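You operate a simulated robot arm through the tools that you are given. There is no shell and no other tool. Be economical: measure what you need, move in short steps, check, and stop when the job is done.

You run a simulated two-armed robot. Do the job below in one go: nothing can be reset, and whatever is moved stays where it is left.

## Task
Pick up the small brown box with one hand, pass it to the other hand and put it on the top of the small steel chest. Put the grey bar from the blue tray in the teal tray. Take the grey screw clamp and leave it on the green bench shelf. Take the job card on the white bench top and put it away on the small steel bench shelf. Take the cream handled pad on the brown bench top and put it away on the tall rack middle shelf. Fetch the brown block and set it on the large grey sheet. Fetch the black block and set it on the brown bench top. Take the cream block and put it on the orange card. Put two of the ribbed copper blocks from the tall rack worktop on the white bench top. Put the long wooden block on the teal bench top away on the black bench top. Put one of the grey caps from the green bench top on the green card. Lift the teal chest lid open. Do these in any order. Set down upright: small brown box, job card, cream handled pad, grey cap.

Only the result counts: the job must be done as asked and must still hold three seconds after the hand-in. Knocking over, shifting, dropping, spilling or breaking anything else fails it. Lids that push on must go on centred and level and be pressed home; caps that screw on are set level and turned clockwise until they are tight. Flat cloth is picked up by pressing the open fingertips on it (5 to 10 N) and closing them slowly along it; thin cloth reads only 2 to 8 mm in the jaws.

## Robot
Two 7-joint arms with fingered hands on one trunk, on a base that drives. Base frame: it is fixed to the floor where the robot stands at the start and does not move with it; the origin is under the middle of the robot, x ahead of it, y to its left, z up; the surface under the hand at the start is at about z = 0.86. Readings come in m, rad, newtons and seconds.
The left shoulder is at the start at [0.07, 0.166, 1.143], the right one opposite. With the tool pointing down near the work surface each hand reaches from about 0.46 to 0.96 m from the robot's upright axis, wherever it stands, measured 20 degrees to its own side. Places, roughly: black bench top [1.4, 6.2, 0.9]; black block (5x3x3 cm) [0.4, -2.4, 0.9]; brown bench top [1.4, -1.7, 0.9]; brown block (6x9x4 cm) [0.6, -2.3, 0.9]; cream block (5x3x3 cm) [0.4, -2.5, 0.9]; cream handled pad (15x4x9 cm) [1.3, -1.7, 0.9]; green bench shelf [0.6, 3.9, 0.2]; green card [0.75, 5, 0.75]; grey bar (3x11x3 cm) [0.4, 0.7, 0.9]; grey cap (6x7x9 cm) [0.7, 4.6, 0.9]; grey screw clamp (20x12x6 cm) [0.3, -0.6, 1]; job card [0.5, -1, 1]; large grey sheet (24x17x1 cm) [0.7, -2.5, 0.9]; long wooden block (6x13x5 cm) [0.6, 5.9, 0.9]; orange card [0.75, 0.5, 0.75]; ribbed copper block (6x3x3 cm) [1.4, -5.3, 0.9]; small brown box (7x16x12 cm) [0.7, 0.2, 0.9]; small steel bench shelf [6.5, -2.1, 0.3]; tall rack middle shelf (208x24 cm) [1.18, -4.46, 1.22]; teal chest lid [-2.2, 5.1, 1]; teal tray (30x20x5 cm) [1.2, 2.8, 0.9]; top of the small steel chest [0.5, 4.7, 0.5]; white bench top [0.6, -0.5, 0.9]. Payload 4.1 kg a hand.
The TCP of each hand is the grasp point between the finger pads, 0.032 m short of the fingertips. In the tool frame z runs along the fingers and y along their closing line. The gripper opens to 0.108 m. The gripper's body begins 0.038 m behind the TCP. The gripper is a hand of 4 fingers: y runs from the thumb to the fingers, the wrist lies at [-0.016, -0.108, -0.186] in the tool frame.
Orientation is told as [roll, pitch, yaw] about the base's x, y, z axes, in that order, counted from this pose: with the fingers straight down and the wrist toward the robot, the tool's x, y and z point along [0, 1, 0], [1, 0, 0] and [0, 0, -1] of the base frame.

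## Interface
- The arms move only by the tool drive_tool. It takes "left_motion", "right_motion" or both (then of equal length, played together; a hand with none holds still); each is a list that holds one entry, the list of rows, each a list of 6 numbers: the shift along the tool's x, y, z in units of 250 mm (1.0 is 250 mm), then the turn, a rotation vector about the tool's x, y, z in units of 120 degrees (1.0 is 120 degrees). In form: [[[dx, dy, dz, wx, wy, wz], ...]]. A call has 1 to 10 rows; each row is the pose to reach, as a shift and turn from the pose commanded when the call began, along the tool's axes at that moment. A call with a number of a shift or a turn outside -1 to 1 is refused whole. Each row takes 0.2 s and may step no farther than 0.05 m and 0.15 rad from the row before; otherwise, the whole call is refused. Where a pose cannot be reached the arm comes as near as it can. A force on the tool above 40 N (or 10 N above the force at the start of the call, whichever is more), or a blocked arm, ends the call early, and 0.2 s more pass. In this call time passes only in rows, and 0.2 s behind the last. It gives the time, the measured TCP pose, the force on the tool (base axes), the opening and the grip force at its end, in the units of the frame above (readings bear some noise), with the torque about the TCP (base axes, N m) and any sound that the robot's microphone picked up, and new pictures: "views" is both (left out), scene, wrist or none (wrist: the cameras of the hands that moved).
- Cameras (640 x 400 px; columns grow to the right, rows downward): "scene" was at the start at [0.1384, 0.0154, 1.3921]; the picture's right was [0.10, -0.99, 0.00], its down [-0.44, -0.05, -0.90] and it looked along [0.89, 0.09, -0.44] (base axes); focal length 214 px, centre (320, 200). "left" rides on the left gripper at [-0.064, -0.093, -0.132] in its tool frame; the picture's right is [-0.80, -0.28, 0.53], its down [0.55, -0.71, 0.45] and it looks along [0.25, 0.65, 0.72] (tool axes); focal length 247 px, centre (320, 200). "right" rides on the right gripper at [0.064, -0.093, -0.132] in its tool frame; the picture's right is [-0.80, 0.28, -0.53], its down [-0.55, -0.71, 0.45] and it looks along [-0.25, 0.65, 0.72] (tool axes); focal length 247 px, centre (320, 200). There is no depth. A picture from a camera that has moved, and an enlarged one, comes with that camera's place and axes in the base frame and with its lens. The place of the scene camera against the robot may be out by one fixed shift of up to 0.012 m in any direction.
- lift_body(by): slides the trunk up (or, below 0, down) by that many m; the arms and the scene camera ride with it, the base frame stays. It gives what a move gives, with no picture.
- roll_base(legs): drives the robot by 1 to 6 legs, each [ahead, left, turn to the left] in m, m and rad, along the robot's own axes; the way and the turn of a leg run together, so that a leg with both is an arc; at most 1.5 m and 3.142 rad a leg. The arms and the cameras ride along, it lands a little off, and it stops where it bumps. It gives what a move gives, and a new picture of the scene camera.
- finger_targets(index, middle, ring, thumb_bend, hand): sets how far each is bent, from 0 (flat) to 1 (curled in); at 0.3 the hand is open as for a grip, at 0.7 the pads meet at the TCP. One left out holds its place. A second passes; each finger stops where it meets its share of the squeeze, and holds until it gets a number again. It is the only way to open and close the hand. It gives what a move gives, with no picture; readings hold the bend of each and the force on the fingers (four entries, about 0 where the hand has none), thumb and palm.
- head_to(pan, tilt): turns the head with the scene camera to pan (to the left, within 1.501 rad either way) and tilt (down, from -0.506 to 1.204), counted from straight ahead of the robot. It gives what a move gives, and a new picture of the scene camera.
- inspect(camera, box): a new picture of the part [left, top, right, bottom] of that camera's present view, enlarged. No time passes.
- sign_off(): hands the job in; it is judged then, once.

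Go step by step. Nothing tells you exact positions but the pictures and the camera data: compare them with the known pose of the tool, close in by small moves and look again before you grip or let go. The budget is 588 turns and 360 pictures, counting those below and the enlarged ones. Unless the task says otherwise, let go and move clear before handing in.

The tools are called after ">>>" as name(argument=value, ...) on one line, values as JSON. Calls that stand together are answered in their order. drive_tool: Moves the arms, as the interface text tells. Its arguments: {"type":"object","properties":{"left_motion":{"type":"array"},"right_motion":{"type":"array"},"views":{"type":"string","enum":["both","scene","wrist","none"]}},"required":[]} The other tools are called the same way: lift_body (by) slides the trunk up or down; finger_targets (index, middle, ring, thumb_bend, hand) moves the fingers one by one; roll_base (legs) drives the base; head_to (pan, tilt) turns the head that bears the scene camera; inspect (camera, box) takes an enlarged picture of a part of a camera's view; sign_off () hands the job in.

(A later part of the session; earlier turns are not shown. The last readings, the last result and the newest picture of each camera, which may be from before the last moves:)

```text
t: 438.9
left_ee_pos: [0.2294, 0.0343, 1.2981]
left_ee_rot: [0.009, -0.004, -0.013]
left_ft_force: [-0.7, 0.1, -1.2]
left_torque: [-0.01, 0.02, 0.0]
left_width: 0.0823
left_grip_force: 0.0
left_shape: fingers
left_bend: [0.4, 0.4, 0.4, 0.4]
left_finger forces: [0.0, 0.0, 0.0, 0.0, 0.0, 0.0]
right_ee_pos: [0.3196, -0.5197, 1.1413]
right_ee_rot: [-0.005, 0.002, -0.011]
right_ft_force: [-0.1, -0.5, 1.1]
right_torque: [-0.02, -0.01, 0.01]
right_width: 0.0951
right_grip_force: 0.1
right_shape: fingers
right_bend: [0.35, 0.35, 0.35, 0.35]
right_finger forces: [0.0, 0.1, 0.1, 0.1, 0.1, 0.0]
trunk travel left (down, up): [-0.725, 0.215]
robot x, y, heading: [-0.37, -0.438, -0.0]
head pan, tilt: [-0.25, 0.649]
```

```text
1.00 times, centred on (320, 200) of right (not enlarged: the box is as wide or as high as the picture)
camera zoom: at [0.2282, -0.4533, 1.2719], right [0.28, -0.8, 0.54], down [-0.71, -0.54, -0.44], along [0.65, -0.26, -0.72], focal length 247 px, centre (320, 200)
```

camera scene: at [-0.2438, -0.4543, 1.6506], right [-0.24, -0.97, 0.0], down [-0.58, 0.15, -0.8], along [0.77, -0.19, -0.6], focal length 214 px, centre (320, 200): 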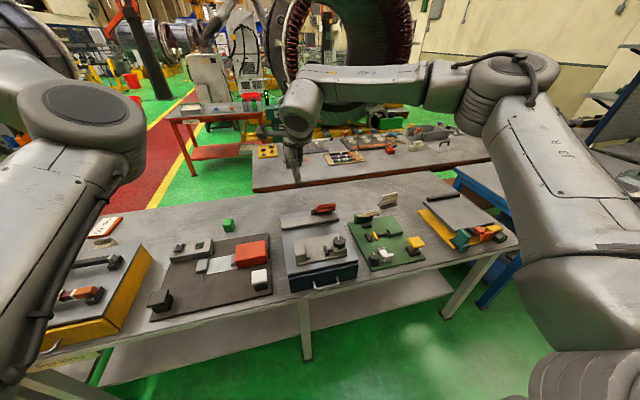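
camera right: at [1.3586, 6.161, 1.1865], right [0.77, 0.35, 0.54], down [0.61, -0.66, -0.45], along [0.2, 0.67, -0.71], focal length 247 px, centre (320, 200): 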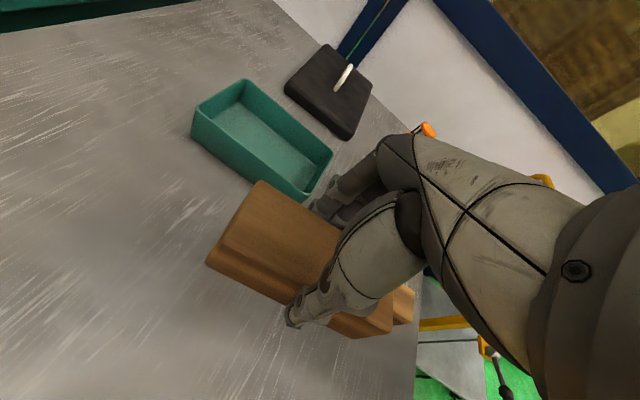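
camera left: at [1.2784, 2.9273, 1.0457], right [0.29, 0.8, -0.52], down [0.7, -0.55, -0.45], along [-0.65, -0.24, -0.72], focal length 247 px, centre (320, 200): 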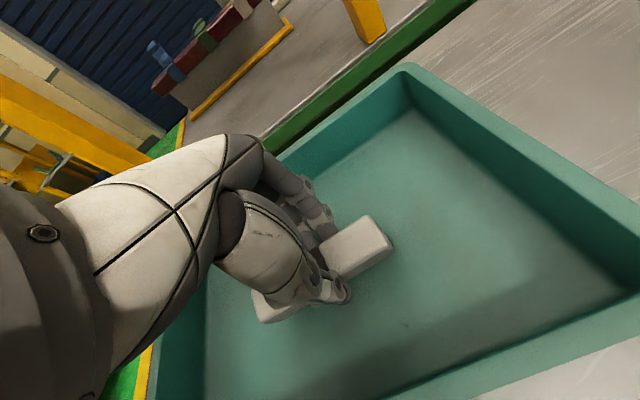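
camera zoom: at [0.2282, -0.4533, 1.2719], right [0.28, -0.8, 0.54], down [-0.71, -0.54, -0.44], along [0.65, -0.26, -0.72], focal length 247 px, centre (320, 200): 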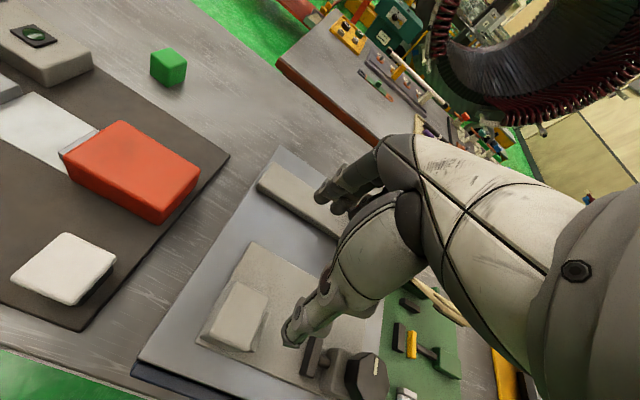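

I plan to grip the clamp across its 12 cm base plate at its middle (≈[0.315, −0.592]). I open the hand wide and move over it.

>>> finger_targets(hand="right", index=0.13, middle=0.13, ring=0.13, thumb_bend=0.13)

>>> drive_tool(right_motion=[[[-0.1, -0.005, 0, 0, 0, 0], [-0.2, -0.01, 0, 0, 0, 0], [-0.29, -0.016, 0.04, 0, 0, 0.0], [-0.29, -0.016, 0.14, 0, 0, 0]]], views="both")

```text
t: 439.9
left_ee_pos: [0.2288, 0.0338, 1.2966]
left_ee_rot: [0.009, -0.005, -0.012]
left_ft_force: [0.8, 0.3, 1.0]
left_torque: [0.03, -0.02, 0.03]
left_width: 0.0825
left_grip_force: 0.1
left_shape: fingers
left_bend: [0.4, 0.4, 0.4, 0.4]
left_finger forces: [0.0, 0.0, 0.0, 0.1, 0.1, 0.0]
right_ee_pos: [0.3204, -0.5194, 1.1427]
right_ee_rot: [-0.005, 0.0, -0.011]
right_ft_force: [-0.2, -0.2, 0.4]
right_torque: [0.02, 0.0, -0.01]
right_width: 0.1491
right_grip_force: 0.1
right_shape: fingers
right_bend: [0.13, 0.13, 0.13, 0.13]
right_finger forces: [0.0, 0.0, 0.0, 0.0, 0.0, 0.0]
trunk travel left (down, up): [-0.725, 0.215]
robot x, y, heading: [-0.3715, -0.4367, 0.0]
head pan, tilt: [-0.25, 0.649]
```

```text
t: 440.9
left_ee_pos: [0.2303, 0.0337, 1.2961]
left_ee_rot: [0.008, -0.003, -0.013]
left_ft_force: [-0.4, -0.2, 0.1]
left_torque: [0.01, 0.02, 0.0]
left_width: 0.0824
left_grip_force: 0.1
left_shape: fingers
left_bend: [0.4, 0.4, 0.4, 0.4]
left_finger forces: [0.1, 0.0, 0.0, 0.0, 0.0, 0.0]
right_ee_pos: [0.3154, -0.5917, 1.105]
right_ee_rot: [-0.003, 0.004, -0.009]
right_ft_force: [0.3, 0.2, 0.1]
right_torque: [-0.01, 0.0, -0.01]
right_width: 0.1489
right_grip_force: 0.2
right_shape: fingers
right_bend: [0.13, 0.13, 0.13, 0.13]
right_finger forces: [0.0, 0.0, 0.0, 0.0, 0.1, 0.1]
trunk travel left (down, up): [-0.725, 0.215]
robot x, y, heading: [-0.373, -0.4362, 0.007]
head pan, tilt: [-0.25, 0.649]
camera scene: at [-0.2384, -0.4545, 1.4501], right [-0.24, -0.97, 0.0], down [-0.59, 0.15, -0.8], along [0.77, -0.19, -0.61], focal length 214 px, centre (320, 200)
camera right: at [0.2241, -0.5261, 1.2342], right [0.28, -0.8, 0.53], down [-0.71, -0.54, -0.44], along [0.65, -0.26, -0.72], focal length 247 px, centre (320, 200)
```

scene: 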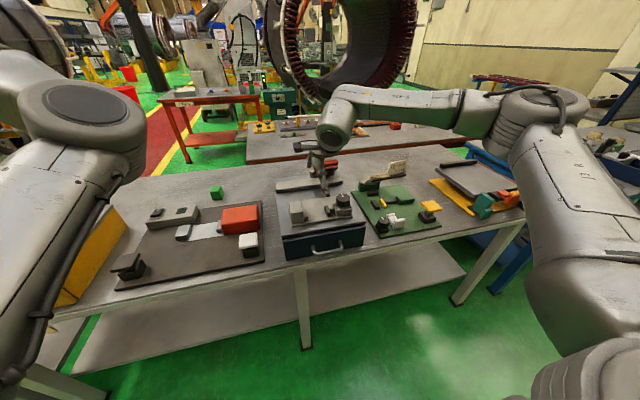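
right: 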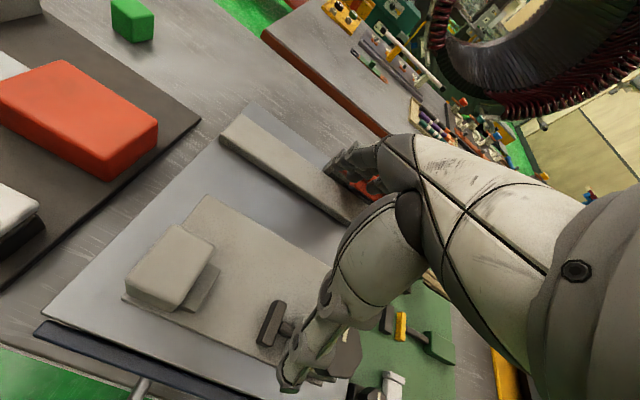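

Plate spans x 0.254–0.373, top z ≈ 0.965. I lower around it.

>>> drive_tool(right_motion=[[[0, -0.008, 0.12, 0, 0, 0.004], [0, -0.008, 0.24, 0, 0, 0.004], [0, -0.008, 0.36, 0, 0, 0.004], [0, -0.008, 0.44, 0, 0, 0.004]]], views="both")

```text
t: 441.9
left_ee_pos: [0.2277, 0.0339, 1.2977]
left_ee_rot: [0.008, -0.005, -0.012]
left_ft_force: [0.0, 0.4, -0.1]
left_torque: [0.04, 0.02, 0.04]
left_width: 0.0823
left_grip_force: 0.0
left_shape: fingers
left_bend: [0.4, 0.4, 0.4, 0.4]
left_finger forces: [0.1, 0.0, 0.0, 0.1, 0.0, 0.0]
right_ee_pos: [0.3123, -0.5915, 0.9963]
right_ee_rot: [-0.002, 0.002, -0.02]
right_ft_force: [-0.3, -0.1, 0.2]
right_torque: [0.02, 0.03, 0.02]
right_width: 0.1491
right_grip_force: 0.0
right_shape: fingers
right_bend: [0.13, 0.13, 0.13, 0.13]
right_finger forces: [0.0, 0.0, 0.0, 0.0, 0.0, 0.0]
trunk travel left (down, up): [-0.725, 0.215]
robot x, y, heading: [-0.3729, -0.4381, 0.005]
head pan, tilt: [-0.25, 0.649]
camera scene: at [-0.239, -0.4546, 1.4501], right [-0.24, -0.97, 0.0], down [-0.59, 0.15, -0.8], along [0.77, -0.19, -0.61], focal length 214 px, centre (320, 200)
camera right: at [0.222, -0.5255, 1.1264], right [0.27, -0.8, 0.53], down [-0.72, -0.54, -0.44], along [0.64, -0.26, -0.72], focal length 247 px, centre (320, 200)
```

scene: 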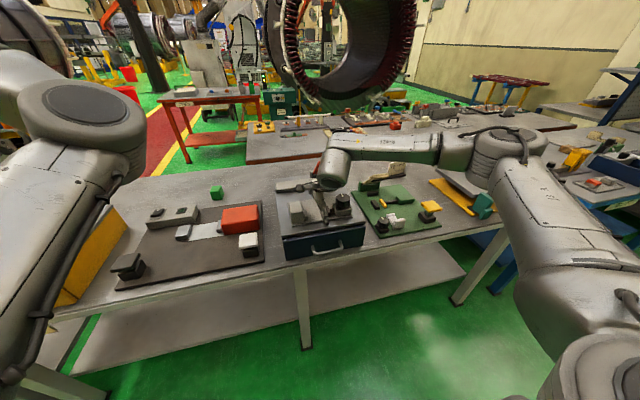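
right: 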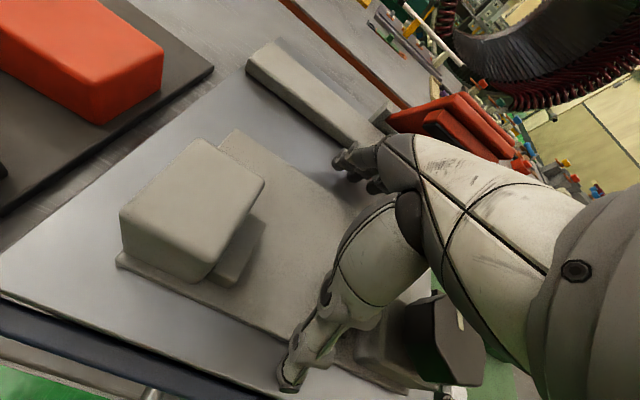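

The fingers straddle the plate. Down a further 9 mm, then close.

>>> drive_tool(right_motion=[[[0, 0, 0.02, 0, 0, 0], [0, 0, 0.036, 0, 0, 0]]], views="none")

>>> finger_targets(hand="right", index=0.6, middle=0.6, ring=0.6, thumb_bend=0.6)

```text
t: 442.5
left_ee_pos: [0.2269, 0.0345, 1.2985]
left_ee_rot: [0.007, -0.007, -0.014]
left_ft_force: [-0.4, 0.4, 0.5]
left_torque: [0.0, 0.0, 0.02]
left_width: 0.0827
left_grip_force: 0.1
left_shape: fingers
left_bend: [0.4, 0.4, 0.4, 0.4]
left_finger forces: [0.1, 0.0, 0.1, 0.0, 0.0, 0.0]
right_ee_pos: [0.3114, -0.5905, 0.991]
right_ee_rot: [-0.003, 0.0, -0.02]
right_ft_force: [5.2, -1.2, 16.9]
right_torque: [-0.17, 0.81, 0.05]
right_width: 0.1507
right_grip_force: 8.1
right_shape: fingers
right_bend: [0.13, 0.13, 0.13, 0.11]
right_finger forces: [0.0, 1.9, 0.1, 0.1, 14.5, 0.1]
trunk travel left (down, up): [-0.725, 0.215]
robot x, y, heading: [-0.3685, -0.4406, 0.006]
head pan, tilt: [-0.25, 0.649]
```

```text
t: 443.1
left_ee_pos: [0.2279, 0.034, 1.2988]
left_ee_rot: [0.01, -0.006, -0.013]
left_ft_force: [-0.6, 0.4, 0.0]
left_torque: [0.03, 0.04, -0.05]
left_width: 0.0825
left_grip_force: 0.0
left_shape: fingers
left_bend: [0.4, 0.4, 0.4, 0.4]
left_finger forces: [0.0, 0.0, 0.0, 0.0, 0.0, 0.0]
right_ee_pos: [0.3188, -0.5915, 1.0016]
right_ee_rot: [0.003, -0.025, -0.019]
right_ft_force: [12.8, -2.4, 37.6]
right_torque: [-0.19, -2.2, -0.01]
right_width: 0.1186
right_grip_force: 25.0
right_shape: fingers
right_bend: [0.43, 0.28, 0.41, 0.12]
right_finger forces: [14.6, 17.4, 12.5, 0.0, 7.0, 0.1]
trunk travel left (down, up): [-0.725, 0.215]
robot x, y, heading: [-0.3696, -0.4412, 0.005]
head pan, tilt: [-0.25, 0.649]
stopped (right hand): the force on the tool passed its limit at 42 N (the readings are from after the stop); the commanded pose is now the measured one
```

The fingertips swing downward as they close; I raise a bit and continue closing.

>>> drive_tool(right_motion=[[[0, 0, -0.03, 0, 0, 0]]], views="wrist")

```text
t: 443.5
left_ee_pos: [0.227, 0.0346, 1.2992]
left_ee_rot: [0.007, -0.008, -0.013]
left_ft_force: [-0.8, 0.5, 0.2]
left_torque: [0.02, -0.02, -0.01]
left_width: 0.0824
left_grip_force: 0.1
left_shape: fingers
left_bend: [0.4, 0.4, 0.4, 0.4]
left_finger forces: [0.0, 0.0, 0.0, 0.0, 0.0, 0.0]
right_ee_pos: [0.3141, -0.592, 1.0025]
right_ee_rot: [-0.003, -0.015, -0.018]
right_ft_force: [11.0, 0.5, 29.4]
right_torque: [0.01, -1.68, -0.03]
right_width: 0.1138
right_grip_force: 19.9
right_shape: fingers
right_bend: [0.45, 0.28, 0.45, 0.15]
right_finger forces: [13.2, 13.2, 8.0, 0.0, 5.6, 0.0]
trunk travel left (down, up): [-0.725, 0.215]
robot x, y, heading: [-0.3717, -0.4386, 0.009]
head pan, tilt: [-0.25, 0.649]
camera right: at [0.2221, -0.5247, 1.131], right [0.26, -0.8, 0.54], down [-0.71, -0.54, -0.46], along [0.65, -0.26, -0.71], focal length 247 px, centre (320, 200)
```

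right: 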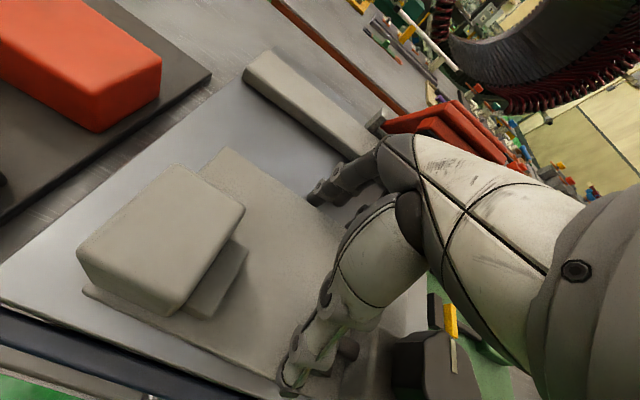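

All three fingers bear on the far plate edge; the thumb just isn't closed yet. I raise 5 mm more and close the thumb.

>>> drive_tool(right_motion=[[[0, 0, -0.024, 0, 0, 0]]], views="none")

>>> finger_targets(hand="right", thumb_bend=0.4)

```text
t: 443.9
left_ee_pos: [0.2294, 0.0353, 1.2971]
left_ee_rot: [0.008, -0.004, -0.011]
left_ft_force: [0.0, 0.1, 0.2]
left_torque: [0.02, -0.04, 0.01]
left_width: 0.0822
left_grip_force: 0.2
left_shape: fingers
left_bend: [0.4, 0.4, 0.4, 0.4]
left_finger forces: [0.0, 0.0, 0.0, 0.0, 0.1, 0.1]
right_ee_pos: [0.3143, -0.5925, 1.0044]
right_ee_rot: [-0.003, -0.004, -0.019]
right_ft_force: [7.4, 1.5, 13.5]
right_torque: [0.14, -0.74, -0.03]
right_width: 0.1021
right_grip_force: 11.0
right_shape: fingers
right_bend: [0.51, 0.35, 0.48, 0.18]
right_finger forces: [7.9, 6.5, 3.9, 0.1, 3.5, 0.0]
trunk travel left (down, up): [-0.725, 0.215]
robot x, y, heading: [-0.3679, -0.4341, 0.006]
head pan, tilt: [-0.25, 0.649]
```

```text
t: 444.9
left_ee_pos: [0.2286, 0.0351, 1.2978]
left_ee_rot: [0.008, -0.006, -0.012]
left_ft_force: [0.2, -0.3, -0.4]
left_torque: [0.01, -0.02, 0.02]
left_width: 0.0822
left_grip_force: 0.0
left_shape: fingers
left_bend: [0.4, 0.4, 0.4, 0.4]
left_finger forces: [0.0, 0.1, 0.0, 0.1, 0.0, 0.0]
right_ee_pos: [0.3138, -0.5916, 1.0062]
right_ee_rot: [-0.004, -0.011, -0.02]
right_ft_force: [-1.2, 1.5, 5.4]
right_torque: [-0.07, 0.67, 0.02]
right_width: 0.0912
right_grip_force: 6.8
right_shape: fingers
right_bend: [0.54, 0.39, 0.49, 0.29]
right_finger forces: [2.6, 0.0, 2.7, 0.1, 8.9, 0.0]
trunk travel left (down, up): [-0.725, 0.215]
robot x, y, heading: [-0.3706, -0.4404, 0.01]
head pan, tilt: [-0.25, 0.649]
```

>>> inspect(camera="right", box=[0, 0, 640, 400])

>>> inspect(camera="scene", box=[250, 160, 410, 260])

```text
1.00 times, centred on (320, 200) of right (not enlarged: the box is as wide or as high as the picture)
camera zoom: at [0.2226, -0.5255, 1.135], right [0.26, -0.8, 0.54], down [-0.71, -0.54, -0.45], along [0.65, -0.26, -0.71], focal length 247 px, centre (320, 200)
```

zoom: 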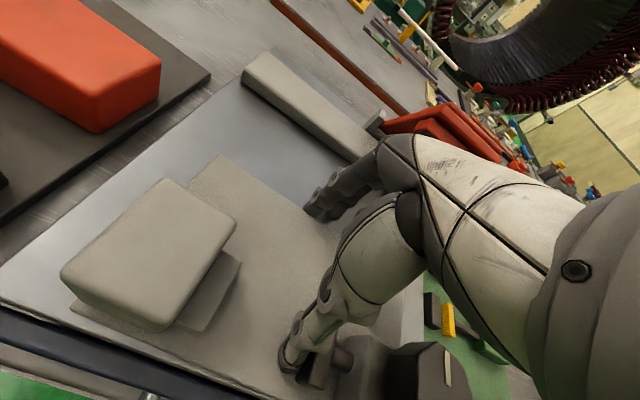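

```text
4.00 times, centred on (330, 210) of scene
camera zoom: at [-0.2405, -0.454, 1.4502], right [-0.24, -0.97, 0.0], down [-0.59, 0.15, -0.8], along [0.77, -0.19, -0.6], focal length 858 px, centre (280, 160)
```

zoom: 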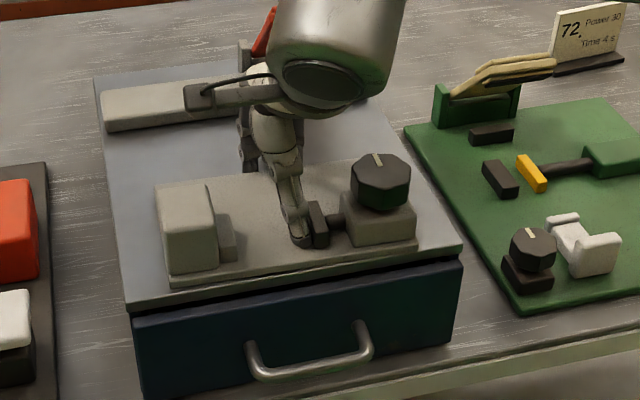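

The fingers rode onto the plate and slid the clamp a little toward me. I open, lift, and will instead grip the jaw block sideways (hand turned −90°).

>>> finger_targets(hand="right", index=0.25, middle=0.25, ring=0.25, thumb_bend=0.2)

>>> drive_tool(right_motion=[[[0, 0, -0.15, 0, 0, 0], [0, 0, -0.3, 0, 0, 0], [0, 0, -0.48, 0, 0, 0.07], [0, 0, -0.48, 0, 0, 0.14], [0, 0, -0.48, 0, 0, 0.21], [0, 0, -0.48, 0, 0, 0.28], [0, 0, -0.48, 0, 0, 0.35], [0, 0, -0.48, 0, 0, 0.42], [0, 0, -0.48, 0, 0, 0.49], [0, 0, -0.48, 0, 0, 0.56]]], views="none")

>>> drive_tool(right_motion=[[[0.0, -0.06, 0, 0, 0, 0.07], [0.0, -0.12, 0, 0, 0, 0.14], [0, -0.2, 0, 0, 0, 0.15], [0, -0.28, 0, 0, 0, 0.15]]], views="both")

```text
t: 445.9
left_ee_pos: [0.2285, 0.0351, 1.299]
left_ee_rot: [0.009, -0.003, -0.01]
left_ft_force: [-0.5, -0.6, -0.2]
left_torque: [0.0, 0.03, 0.02]
left_width: 0.0824
left_grip_force: 0.1
left_shape: fingers
left_bend: [0.4, 0.4, 0.4, 0.4]
left_finger forces: [0.0, 0.0, 0.0, 0.1, 0.1, 0.0]
right_ee_pos: [0.3143, -0.593, 1.0067]
right_ee_rot: [-0.002, -0.008, -0.02]
right_ft_force: [0.9, 0.9, 1.4]
right_torque: [0.01, 0.09, -0.06]
right_width: 0.1252
right_grip_force: 0.8
right_shape: fingers
right_bend: [0.25, 0.25, 0.25, 0.21]
right_finger forces: [0.1, 0.1, 0.0, 0.0, 2.8, 0.0]
trunk travel left (down, up): [-0.725, 0.215]
robot x, y, heading: [-0.3709, -0.4386, 0.002]
head pan, tilt: [-0.25, 0.649]
```

```text
t: 448.1
left_ee_pos: [0.2298, 0.0341, 1.2962]
left_ee_rot: [0.006, -0.005, -0.012]
left_ft_force: [0.2, -0.1, 0.6]
left_torque: [0.0, -0.01, -0.02]
left_width: 0.0823
left_grip_force: 0.1
left_shape: fingers
left_bend: [0.4, 0.4, 0.4, 0.4]
left_finger forces: [0.0, 0.1, 0.0, 0.0, 0.0, 0.0]
right_ee_pos: [0.3157, -0.591, 1.1257]
right_ee_rot: [0.007, -0.006, -1.195]
right_ft_force: [0.2, -0.5, -0.3]
right_torque: [0.0, 0.01, -0.01]
right_width: 0.1249
right_grip_force: 0.1
right_shape: fingers
right_bend: [0.25, 0.25, 0.25, 0.2]
right_finger forces: [0.0, 0.0, 0.1, 0.1, 0.0, 0.1]
trunk travel left (down, up): [-0.725, 0.215]
robot x, y, heading: [-0.3704, -0.4406, 0.007]
head pan, tilt: [-0.25, 0.649]
```

```text
t: 449.1
left_ee_pos: [0.2285, 0.0346, 1.2983]
left_ee_rot: [0.007, -0.004, -0.013]
left_ft_force: [0.0, -1.0, 0.2]
left_torque: [-0.01, -0.01, 0.04]
left_width: 0.0823
left_grip_force: 0.0
left_shape: fingers
left_bend: [0.4, 0.4, 0.4, 0.4]
left_finger forces: [0.1, 0.0, 0.0, 0.1, 0.0, 0.0]
right_ee_pos: [0.2886, -0.5257, 1.1268]
right_ee_rot: [0.009, -0.003, -1.505]
right_ft_force: [-0.5, -0.2, -0.3]
right_torque: [-0.02, 0.02, -0.01]
right_width: 0.125
right_grip_force: 0.1
right_shape: fingers
right_bend: [0.25, 0.25, 0.25, 0.2]
right_finger forces: [0.0, 0.1, 0.0, 0.1, 0.1, 0.0]
trunk travel left (down, up): [-0.725, 0.215]
robot x, y, heading: [-0.3683, -0.4394, 0.001]
head pan, tilt: [-0.25, 0.649]
camera scene: at [-0.2395, -0.4529, 1.4502], right [-0.24, -0.97, 0.0], down [-0.59, 0.15, -0.8], along [0.77, -0.19, -0.6], focal length 214 px, centre (320, 200)
camera right: at [0.3468, -0.4284, 1.2563], right [-0.78, -0.33, 0.53], down [-0.59, 0.67, -0.46], along [-0.2, -0.67, -0.72], focal length 247 px, centre (320, 200)
```

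scene: 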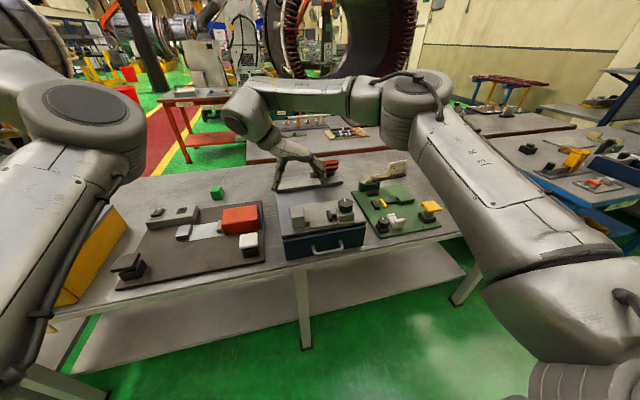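
right: 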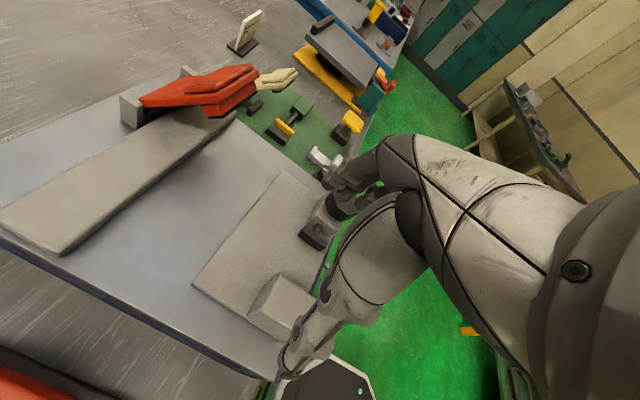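

I narrow the opening a little and align over the jaw block, x ≈ 0.265, y ≈ −0.52.

>>> finger_targets(hand="right", index=0.38, middle=0.38, ring=0.38, thumb_bend=0.36)

>>> drive_tool(right_motion=[[[-0.093, -0.03, 0.06, 0, 0, 0], [-0.093, -0.03, 0.2, 0, 0, 0], [-0.093, -0.03, 0.34, 0, 0, 0]]], views="wrist")

```text
t: 450.1
left_ee_pos: [0.2298, 0.0347, 1.2978]
left_ee_rot: [0.009, -0.005, -0.012]
left_ft_force: [0.5, 0.6, -0.6]
left_torque: [-0.02, 0.03, 0.04]
left_width: 0.0826
left_grip_force: 0.2
left_shape: fingers
left_bend: [0.4, 0.4, 0.4, 0.4]
left_finger forces: [0.0, 0.0, 0.0, 0.0, 0.0, 0.0]
right_ee_pos: [0.2884, -0.5272, 1.1265]
right_ee_rot: [0.01, -0.003, -1.507]
right_ft_force: [-0.1, -0.1, 0.0]
right_torque: [0.0, -0.02, 0.01]
right_width: 0.0908
right_grip_force: 0.1
right_shape: fingers
right_bend: [0.38, 0.38, 0.38, 0.36]
right_finger forces: [0.1, 0.0, 0.0, 0.1, 0.0, 0.0]
trunk travel left (down, up): [-0.725, 0.215]
robot x, y, heading: [-0.3677, -0.4369, 0.004]
head pan, tilt: [-0.25, 0.649]
```

```text
t: 450.9
left_ee_pos: [0.2306, 0.0335, 1.2981]
left_ee_rot: [0.009, -0.003, -0.011]
left_ft_force: [-0.2, 0.0, 0.1]
left_torque: [-0.01, -0.01, 0.02]
left_width: 0.0824
left_grip_force: 0.2
left_shape: fingers
left_bend: [0.4, 0.4, 0.4, 0.4]
left_finger forces: [0.0, 0.0, 0.0, 0.0, 0.0, 0.1]
right_ee_pos: [0.2632, -0.5222, 1.0419]
right_ee_rot: [0.008, -0.001, -1.506]
right_ft_force: [0.2, -0.4, -1.2]
right_torque: [0.01, 0.0, 0.01]
right_width: 0.0908
right_grip_force: 0.0
right_shape: fingers
right_bend: [0.38, 0.38, 0.38, 0.36]
right_finger forces: [0.0, 0.0, 0.1, 0.0, 0.1, 0.1]
trunk travel left (down, up): [-0.725, 0.215]
robot x, y, heading: [-0.3707, -0.4407, 0.001]
head pan, tilt: [-0.25, 0.649]
camera right: at [0.3218, -0.4248, 1.1721], right [-0.78, -0.33, 0.53], down [-0.59, 0.67, -0.45], along [-0.2, -0.67, -0.72], focal length 247 px, centre (320, 200)
```

right: 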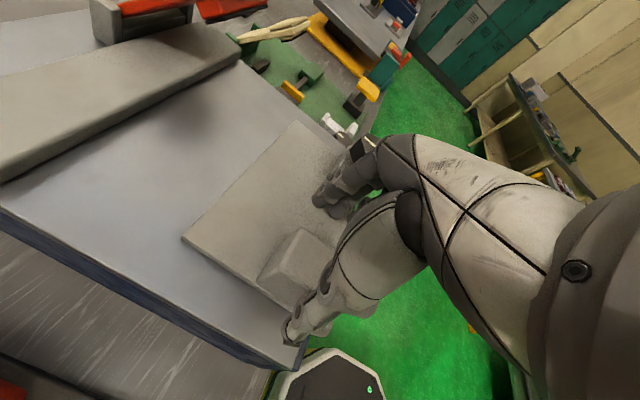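

>>> drive_tool(right_motion=[[[0, 0, 0.07, 0, 0, 0], [0, 0, 0.13, 0, 0, 0], [0, 0, 0.155, 0, 0, 0]]], views="none")

```text
t: 451.8
left_ee_pos: [0.2268, 0.0357, 1.2995]
left_ee_rot: [0.007, -0.008, -0.01]
left_ft_force: [0.2, -0.2, 0.7]
left_torque: [0.03, 0.03, 0.01]
left_width: 0.0828
left_grip_force: 0.2
left_shape: fingers
left_bend: [0.4, 0.4, 0.4, 0.4]
left_finger forces: [0.1, 0.0, 0.0, 0.1, 0.1, 0.1]
right_ee_pos: [0.2632, -0.5195, 1.0112]
right_ee_rot: [0.019, -0.005, -1.509]
right_ft_force: [-3.1, 1.1, 36.6]
right_torque: [-1.96, 0.41, -0.14]
right_width: 0.091
right_grip_force: 18.1
right_shape: fingers
right_bend: [0.38, 0.33, 0.38, 0.36]
right_finger forces: [2.7, 33.8, 0.0, 0.0, 0.0, 0.1]
trunk travel left (down, up): [-0.725, 0.215]
robot x, y, heading: [-0.3706, -0.4421, 0.005]
head pan, tilt: [-0.25, 0.649]
stopped in row 3 (right hand): the force on the tool passed its limit at 43 N (the readings are from after the stop); the commanded pose is now the measured one
```

The middle fingertip reached the plate. I raise 5 mm and close.

>>> drive_tool(right_motion=[[[0, 0, -0.025, 0, 0, 0]]], views="none")

>>> finger_targets(hand="right", index=0.75, middle=0.75, ring=0.75, thumb_bend=0.75)

>>> inspect(camera="right", box=[160, 100, 480, 300])

```text
t: 452.2
left_ee_pos: [0.2279, 0.0345, 1.2988]
left_ee_rot: [0.008, -0.007, -0.011]
left_ft_force: [0.1, 1.1, 0.0]
left_torque: [-0.03, 0.05, -0.03]
left_width: 0.0824
left_grip_force: 0.0
left_shape: fingers
left_bend: [0.4, 0.4, 0.4, 0.4]
left_finger forces: [0.0, 0.0, 0.1, 0.0, 0.0, 0.0]
right_ee_pos: [0.2652, -0.5202, 1.0139]
right_ee_rot: [0.013, -0.005, -1.508]
right_ft_force: [-2.2, 0.5, 15.6]
right_torque: [-0.78, 0.3, -0.15]
right_width: 0.0906
right_grip_force: 7.4
right_shape: fingers
right_bend: [0.38, 0.36, 0.38, 0.36]
right_finger forces: [0.0, 15.3, 0.1, 0.0, 0.0, 0.0]
trunk travel left (down, up): [-0.725, 0.215]
robot x, y, heading: [-0.3661, -0.4391, 0.004]
head pan, tilt: [-0.25, 0.649]
```

```text
t: 453.2
left_ee_pos: [0.2258, 0.0337, 1.3]
left_ee_rot: [0.009, -0.005, -0.011]
left_ft_force: [-0.5, 0.7, -0.5]
left_torque: [-0.01, -0.01, 0.0]
left_width: 0.0823
left_grip_force: 0.1
left_shape: fingers
left_bend: [0.4, 0.4, 0.4, 0.4]
left_finger forces: [0.0, 0.0, 0.1, 0.0, 0.1, 0.0]
right_ee_pos: [0.2635, -0.5214, 1.0146]
right_ee_rot: [0.02, -0.005, -1.508]
right_ft_force: [1.7, -9.5, 20.9]
right_torque: [-1.72, -0.3, 0.03]
right_width: 0.0546
right_grip_force: 40.2
right_shape: fingers
right_bend: [0.56, 0.51, 0.57, 0.53]
right_finger forces: [34.5, 10.9, 11.0, 0.1, 24.0, 0.0]
trunk travel left (down, up): [-0.725, 0.215]
robot x, y, heading: [-0.3684, -0.4357, 0.008]
head pan, tilt: [-0.25, 0.649]
```

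```text
2.00 times, centred on (320, 200) of right
camera zoom: at [0.3212, -0.4247, 1.1453], right [-0.79, -0.33, 0.52], down [-0.58, 0.67, -0.46], along [-0.2, -0.67, -0.72], focal length 494 px, centre (320, 200)
```

zoom: 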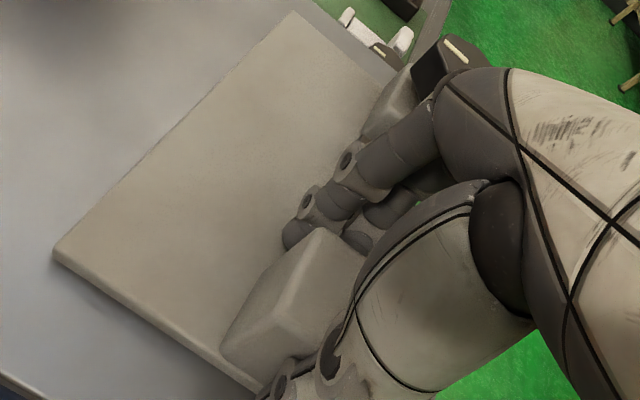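

Firm grip. I lift slowly and check.

>>> drive_tool(right_motion=[[[0, 0, -0.04, 0, 0, 0], [0, 0, -0.08, 0, 0, 0], [0, 0, -0.14, 0, 0, 0], [0, 0, -0.2, 0, 0, 0]]], views="both")

```text
t: 454.2
left_ee_pos: [0.2296, 0.0342, 1.2966]
left_ee_rot: [0.009, -0.005, -0.011]
left_ft_force: [0.1, 0.1, 0.5]
left_torque: [0.02, 0.01, -0.01]
left_width: 0.0822
left_grip_force: 0.1
left_shape: fingers
left_bend: [0.4, 0.4, 0.4, 0.4]
left_finger forces: [0.1, 0.0, 0.1, 0.0, 0.0, 0.1]
right_ee_pos: [0.2658, -0.5188, 1.0612]
right_ee_rot: [0.012, -0.004, -1.507]
right_ft_force: [0.2, -0.3, -6.7]
right_torque: [0.44, 0.03, 0.03]
right_width: 0.0545
right_grip_force: 24.7
right_shape: fingers
right_bend: [0.58, 0.54, 0.59, 0.52]
right_finger forces: [8.6, 7.9, 8.7, 0.0, 24.8, 0.0]
trunk travel left (down, up): [-0.725, 0.215]
robot x, y, heading: [-0.3723, -0.4413, 0.006]
head pan, tilt: [-0.25, 0.649]
camera scene: at [-0.2385, -0.454, 1.45], right [-0.24, -0.97, 0.0], down [-0.59, 0.15, -0.8], along [0.77, -0.19, -0.61], focal length 214 px, centre (320, 200)
camera right: at [0.3236, -0.4222, 1.1923], right [-0.78, -0.33, 0.52], down [-0.59, 0.67, -0.46], along [-0.2, -0.67, -0.72], focal length 247 px, centre (320, 200)
```

scene: 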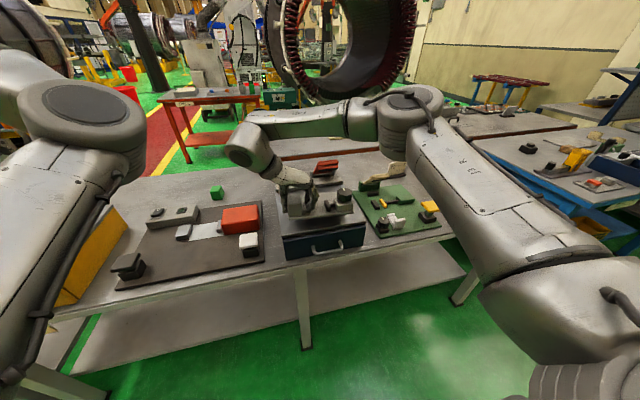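
right: 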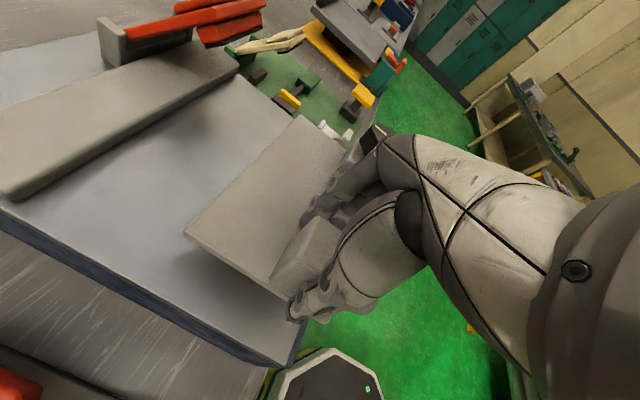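

It holds (≈0.7 kg). I raise it more and drive back north to the green bench.

>>> drive_tool(right_motion=[[[0, 0, -0.1, 0, 0, 0], [0, 0, -0.2, 0, 0, 0], [0, 0, -0.3, 0, 0, 0], [0, 0, -0.4, 0, 0, 0]]], views="none")

>>> roll_base(legs=[[-0.4, 0, 0], [0, 1.45, 0], [0, 1.45, 0], [0, 1.45, 0]])

```text
t: 455.2
left_ee_pos: [0.2291, 0.0353, 1.2968]
left_ee_rot: [0.01, -0.007, -0.01]
left_ft_force: [0.5, 0.2, 0.1]
left_torque: [0.0, -0.01, -0.01]
left_width: 0.0824
left_grip_force: 0.1
left_shape: fingers
left_bend: [0.4, 0.4, 0.4, 0.4]
left_finger forces: [0.0, 0.0, 0.1, 0.1, 0.0, 0.0]
right_ee_pos: [0.2636, -0.5193, 1.1621]
right_ee_rot: [0.014, -0.005, -1.508]
right_ft_force: [0.1, -0.2, -5.4]
right_torque: [0.4, 0.02, -0.03]
right_width: 0.0545
right_grip_force: 24.7
right_shape: fingers
right_bend: [0.58, 0.54, 0.59, 0.52]
right_finger forces: [8.7, 7.8, 8.7, 0.0, 24.7, 0.0]
trunk travel left (down, up): [-0.725, 0.215]
robot x, y, heading: [-0.3729, -0.439, 0.004]
head pan, tilt: [-0.25, 0.649]
```

```text
t: 478.2
left_ee_pos: [-0.2258, 4.4202, 1.2978]
left_ee_rot: [0.007, -0.006, 0.01]
left_ft_force: [0.7, -0.3, -0.3]
left_torque: [0.04, 0.0, 0.03]
left_width: 0.0825
left_grip_force: 0.1
left_shape: fingers
left_bend: [0.4, 0.4, 0.4, 0.4]
left_finger forces: [0.0, 0.1, 0.0, 0.0, 0.0, 0.0]
right_ee_pos: [-0.1802, 3.8689, 1.1614]
right_ee_rot: [0.012, -0.004, -1.485]
right_ft_force: [-0.1, -0.8, -6.6]
right_torque: [0.41, 0.02, 0.01]
right_width: 0.0543
right_grip_force: 24.6
right_shape: fingers
right_bend: [0.58, 0.54, 0.59, 0.52]
right_finger forces: [8.5, 7.7, 8.5, 0.1, 24.5, 0.0]
trunk travel left (down, up): [-0.725, 0.215]
robot x, y, heading: [-0.8184, 3.9318, 0.026]
head pan, tilt: [-0.25, 0.649]
camera scene: at [-0.6837, 3.922, 1.45], right [-0.22, -0.98, 0.0], down [-0.59, 0.13, -0.8], along [0.78, -0.18, -0.61], focal length 214 px, centre (320, 200)
```

scene: 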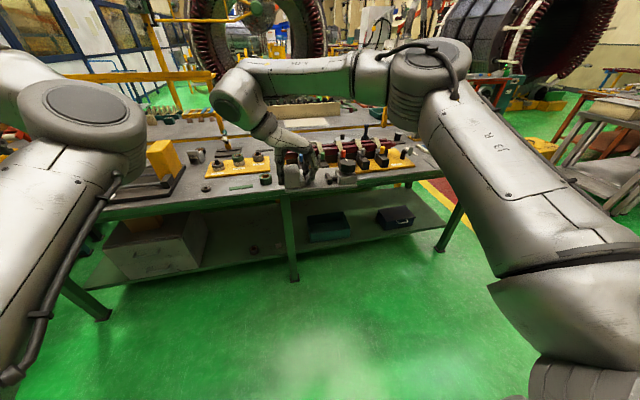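

The shelf space between the roll (y ≈ 4.16) and the chest (y ≥ 4.47) is free at the front. I move to y ≈ 4.48, then lower the trunk.

>>> roll_base(legs=[[0, 0.57, -0.026]])

>>> lift_body(by=-0.4)

>>> lift_body(by=-0.3)

>>> head_to(pan=-0.1, tilt=0.5)

```text
t: 481.5
left_ee_pos: [-0.2186, 4.9617, 1.2981]
left_ee_rot: [0.01, -0.005, -0.02]
left_ft_force: [-0.8, 0.2, 0.2]
left_torque: [-0.01, -0.04, 0.0]
left_width: 0.0826
left_grip_force: 0.1
left_shape: fingers
left_bend: [0.4, 0.4, 0.4, 0.4]
left_finger forces: [0.0, 0.1, 0.1, 0.1, 0.0, 0.0]
right_ee_pos: [-0.1886, 4.4079, 1.163]
right_ee_rot: [0.012, -0.003, -1.517]
right_ft_force: [0.2, -0.2, -7.2]
right_torque: [0.39, 0.06, 0.01]
right_width: 0.0544
right_grip_force: 24.5
right_shape: fingers
right_bend: [0.58, 0.54, 0.59, 0.52]
right_finger forces: [8.5, 7.8, 8.5, 0.1, 24.4, 0.0]
trunk travel left (down, up): [-0.725, 0.215]
robot x, y, heading: [-0.8232, 4.491, -0.003]
head pan, tilt: [-0.25, 0.649]
camera scene: at [-0.6908, 4.4768, 1.45], right [-0.25, -0.97, 0.0], down [-0.59, 0.15, -0.8], along [0.77, -0.2, -0.61], focal length 214 px, centre (320, 200)
```

scene: 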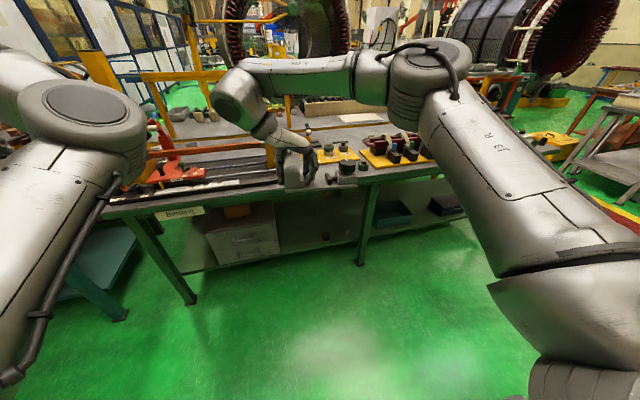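

```text
t: 485.3
left_ee_pos: [-0.2189, 4.9628, 0.8972]
left_ee_rot: [0.008, -0.006, -0.019]
left_ft_force: [-0.6, 0.8, -0.2]
left_torque: [0.02, -0.01, 0.03]
left_width: 0.0824
left_grip_force: 0.0
left_shape: fingers
left_bend: [0.4, 0.4, 0.4, 0.4]
left_finger forces: [0.0, 0.0, 0.1, 0.1, 0.0, 0.1]
right_ee_pos: [-0.1899, 4.4077, 0.7623]
right_ee_rot: [0.014, -0.003, -1.516]
right_ft_force: [-0.4, 0.2, -7.7]
right_torque: [0.42, 0.02, -0.01]
right_width: 0.0541
right_grip_force: 23.8
right_shape: fingers
right_bend: [0.58, 0.54, 0.59, 0.52]
right_finger forces: [8.5, 7.7, 8.5, 0.1, 24.2, 0.0]
trunk travel left (down, up): [-0.325, 0.615]
robot x, y, heading: [-0.8205, 4.4947, -0.007]
head pan, tilt: [-0.25, 0.649]
```

```text
t: 488.3
left_ee_pos: [-0.2202, 4.9615, 0.5975]
left_ee_rot: [0.012, -0.006, -0.019]
left_ft_force: [-0.6, -0.3, -0.4]
left_torque: [0.02, -0.02, -0.01]
left_width: 0.0824
left_grip_force: 0.0
left_shape: fingers
left_bend: [0.4, 0.4, 0.4, 0.4]
left_finger forces: [0.0, 0.0, 0.0, 0.0, 0.1, 0.0]
right_ee_pos: [-0.1902, 4.4072, 0.4614]
right_ee_rot: [0.013, -0.004, -1.513]
right_ft_force: [0.3, -0.2, -7.1]
right_torque: [0.4, 0.02, 0.0]
right_width: 0.0543
right_grip_force: 23.9
right_shape: fingers
right_bend: [0.58, 0.54, 0.59, 0.52]
right_finger forces: [8.6, 7.7, 8.4, 0.1, 24.3, 0.0]
trunk travel left (down, up): [-0.025, 0.915]
robot x, y, heading: [-0.8263, 4.4917, -0.006]
head pan, tilt: [-0.25, 0.649]
```

```text
t: 489.0
left_ee_pos: [-0.2199, 4.9619, 0.5981]
left_ee_rot: [0.009, -0.004, -0.019]
left_ft_force: [-0.2, 0.0, -0.9]
left_torque: [0.0, 0.0, -0.03]
left_width: 0.0827
left_grip_force: 0.0
left_shape: fingers
left_bend: [0.4, 0.4, 0.4, 0.4]
left_finger forces: [0.0, 0.0, 0.1, 0.1, 0.0, 0.1]
right_ee_pos: [-0.1895, 4.4085, 0.4605]
right_ee_rot: [0.013, -0.002, -1.516]
right_ft_force: [0.0, 0.8, -5.5]
right_torque: [0.42, 0.05, 0.0]
right_width: 0.0544
right_grip_force: 24.5
right_shape: fingers
right_bend: [0.58, 0.54, 0.59, 0.52]
right_finger forces: [8.5, 7.8, 8.4, 0.0, 24.3, 0.0]
trunk travel left (down, up): [-0.025, 0.915]
robot x, y, heading: [-0.8226, 4.4939, -0.002]
head pan, tilt: [-0.099, 0.499]
camera scene: at [-0.685, 4.4898, 0.7634], right [-0.1, -0.99, 0.0], down [-0.48, 0.05, -0.88], along [0.87, -0.09, -0.48], focal length 214 px, centre (320, 200)
```

scene: 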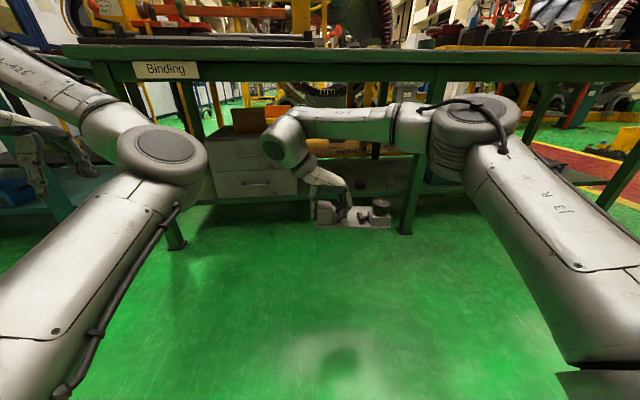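

I extend and lower the arm out here first, then drive in under the bench.

>>> drive_tool(right_motion=[[[0.11, 0.02, 0.1, 0, 0, 0], [0.22, 0.04, 0.2, 0, 0, 0], [0.34, 0.06, 0.3, 0, 0, 0], [0.45, 0.08, 0.4, 0, 0, 0], [0.56, 0.09, 0.5, 0, 0, 0]]], views="scene")

```text
t: 490.2
left_ee_pos: [-0.2204, 4.9622, 0.5984]
left_ee_rot: [0.009, -0.005, -0.019]
left_ft_force: [-0.4, 0.1, 1.0]
left_torque: [-0.01, -0.01, -0.01]
left_width: 0.0823
left_grip_force: 0.0
left_shape: fingers
left_bend: [0.4, 0.4, 0.4, 0.4]
left_finger forces: [0.1, 0.0, 0.0, 0.0, 0.0, 0.0]
right_ee_pos: [-0.0448, 4.3936, 0.3369]
right_ee_rot: [0.013, -0.006, -1.513]
right_ft_force: [-0.1, -0.4, -6.1]
right_torque: [0.44, 0.04, -0.01]
right_width: 0.0542
right_grip_force: 24.4
right_shape: fingers
right_bend: [0.58, 0.54, 0.59, 0.52]
right_finger forces: [8.7, 7.7, 8.4, 0.0, 24.2, 0.0]
trunk travel left (down, up): [-0.025, 0.915]
robot x, y, heading: [-0.8238, 4.4945, -0.004]
head pan, tilt: [-0.099, 0.499]
camera scene: at [-0.6848, 4.4898, 0.7634], right [-0.1, -0.99, 0.0], down [-0.48, 0.05, -0.88], along [0.87, -0.09, -0.48], focal length 214 px, centre (320, 200)
```

scene: 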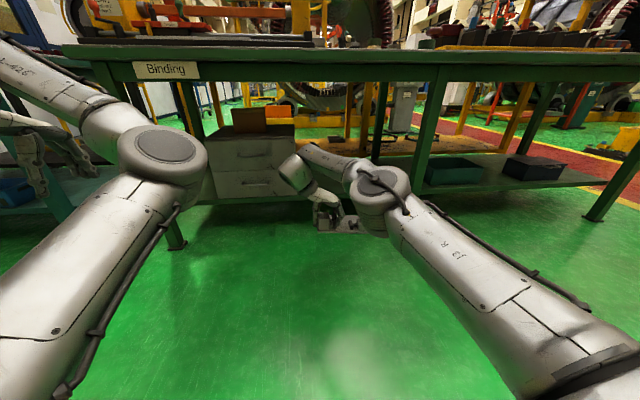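

Clear. Drive forward 0.37 m.

>>> roll_base(legs=[[0.37, 0, 0.004]])

>>> inspect(camera="right", box=[0, 0, 640, 400])

```text
t: 492.2
left_ee_pos: [0.0784, 4.9577, 0.5966]
left_ee_rot: [0.007, -0.005, -0.024]
left_ft_force: [-0.2, -0.3, -0.1]
left_torque: [-0.01, -0.02, 0.0]
left_width: 0.0825
left_grip_force: 0.0
left_shape: fingers
left_bend: [0.4, 0.4, 0.4, 0.4]
left_finger forces: [0.0, 0.1, 0.0, 0.0, 0.1, 0.0]
right_ee_pos: [0.2422, 4.3923, 0.3369]
right_ee_rot: [-0.008, -0.006, -1.514]
right_ft_force: [-32.3, -5.1, 6.9]
right_torque: [2.66, -5.46, 3.03]
right_width: 0.0539
right_grip_force: 24.2
right_shape: fingers
right_bend: [0.59, 0.55, 0.6, 0.52]
right_finger forces: [8.5, 7.2, 9.0, 0.1, 23.8, 0.0]
trunk travel left (down, up): [-0.025, 0.915]
robot x, y, heading: [-0.5245, 4.4941, -0.013]
head pan, tilt: [-0.099, 0.499]
stopped in leg 1: the force on the tool passed its limit at 345 N (the readings are from after the stop); the commanded pose is now the measured one
camera scene: at [-0.3902, 4.4872, 0.7639], right [-0.11, -0.99, 0.0], down [-0.47, 0.05, -0.88], along [0.87, -0.1, -0.48], focal length 214 px, centre (320, 200)
```

scene: 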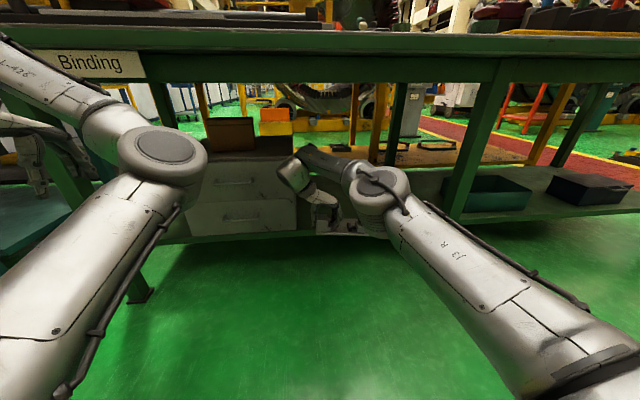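

```text
1.00 times, centred on (320, 200) of right (not enlarged: the box is as wide or as high as the picture)
camera zoom: at [0.3029, 4.4892, 0.4659], right [-0.78, -0.33, 0.54], down [-0.59, 0.67, -0.45], along [-0.22, -0.67, -0.71], focal length 247 px, centre (320, 200)
```

zoom: 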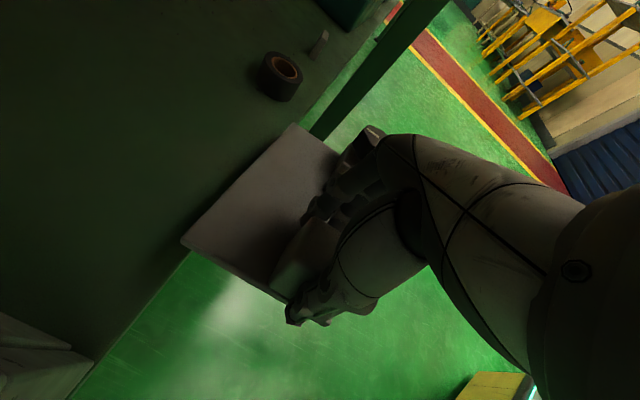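

The wrist camera bracket ran into the chest's front. I back off and check whether the chest or box moved.

>>> roll_base(legs=[[-0.15, 0, 0], [0, -0.1, 0.013]])

>>> head_to(pan=0.15, tilt=0.45)

>>> inspect(camera="scene", box=[200, 90, 440, 260])

```text
t: 494.3
left_ee_pos: [-0.074, 4.8646, 0.5952]
left_ee_rot: [0.005, -0.002, -0.015]
left_ft_force: [-0.2, -0.5, 0.1]
left_torque: [0.01, -0.03, -0.05]
left_width: 0.0828
left_grip_force: 0.0
left_shape: fingers
left_bend: [0.4, 0.4, 0.4, 0.4]
left_finger forces: [0.0, 0.0, 0.0, 0.0, 0.0, 0.0]
right_ee_pos: [0.0955, 4.2996, 0.3343]
right_ee_rot: [-0.013, -0.008, -1.505]
right_ft_force: [0.2, 0.1, -6.8]
right_torque: [0.42, 0.04, 0.03]
right_width: 0.054
right_grip_force: 24.4
right_shape: fingers
right_bend: [0.59, 0.55, 0.6, 0.52]
right_finger forces: [8.3, 7.3, 8.9, 0.0, 23.7, 0.1]
trunk travel left (down, up): [-0.025, 0.915]
robot x, y, heading: [-0.6764, 4.3939, 0.004]
head pan, tilt: [-0.099, 0.499]
camera scene: at [-0.5372, 4.389, 0.7634], right [-0.1, -1.0, 0.0], down [-0.48, 0.05, -0.88], along [0.87, -0.09, -0.48], focal length 214 px, centre (320, 200)
```

scene: 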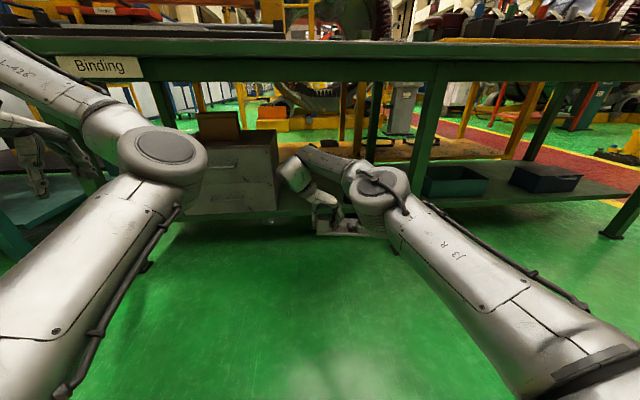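

```text
t: 495.1
left_ee_pos: [-0.0736, 4.8648, 0.5949]
left_ee_rot: [0.008, -0.001, -0.014]
left_ft_force: [-0.2, 0.0, 0.3]
left_torque: [0.05, 0.01, 0.04]
left_width: 0.0823
left_grip_force: 0.1
left_shape: fingers
left_bend: [0.4, 0.4, 0.4, 0.4]
left_finger forces: [0.1, 0.0, 0.1, 0.0, 0.0, 0.0]
right_ee_pos: [0.0946, 4.2987, 0.3338]
right_ee_rot: [-0.013, -0.006, -1.504]
right_ft_force: [0.4, 0.0, -6.4]
right_torque: [0.43, 0.07, 0.0]
right_width: 0.0544
right_grip_force: 24.0
right_shape: fingers
right_bend: [0.59, 0.55, 0.6, 0.52]
right_finger forces: [8.3, 7.2, 8.8, 0.0, 23.8, 0.0]
trunk travel left (down, up): [-0.025, 0.915]
robot x, y, heading: [-0.6745, 4.3915, 0.0]
head pan, tilt: [0.15, 0.45]
camera scene: at [-0.5369, 4.4118, 0.7678], right [0.15, -0.99, 0.0], down [-0.43, -0.07, -0.9], along [0.89, 0.14, -0.44], focal length 214 px, centre (320, 200)
```

scene: 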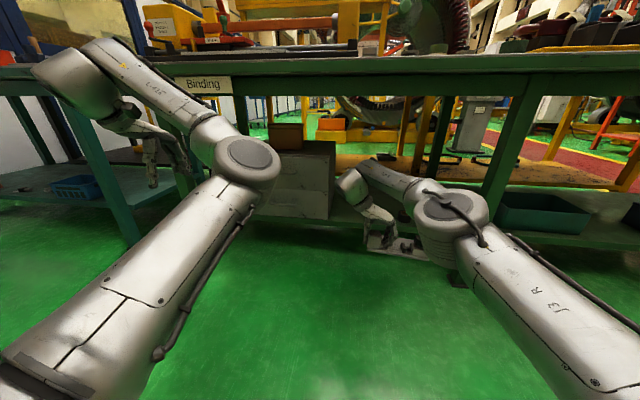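

```text
2.35 times, centred on (320, 175) of scene
camera zoom: at [-0.5369, 4.4118, 0.7678], right [0.15, -0.99, 0.0], down [-0.43, -0.07, -0.9], along [0.89, 0.14, -0.44], focal length 505 px, centre (320, 259)
```

zoom: 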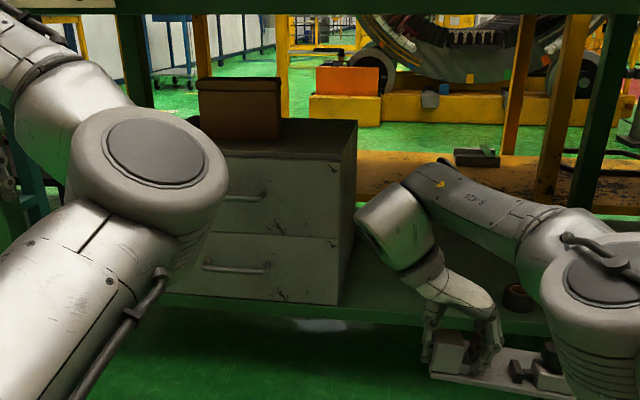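

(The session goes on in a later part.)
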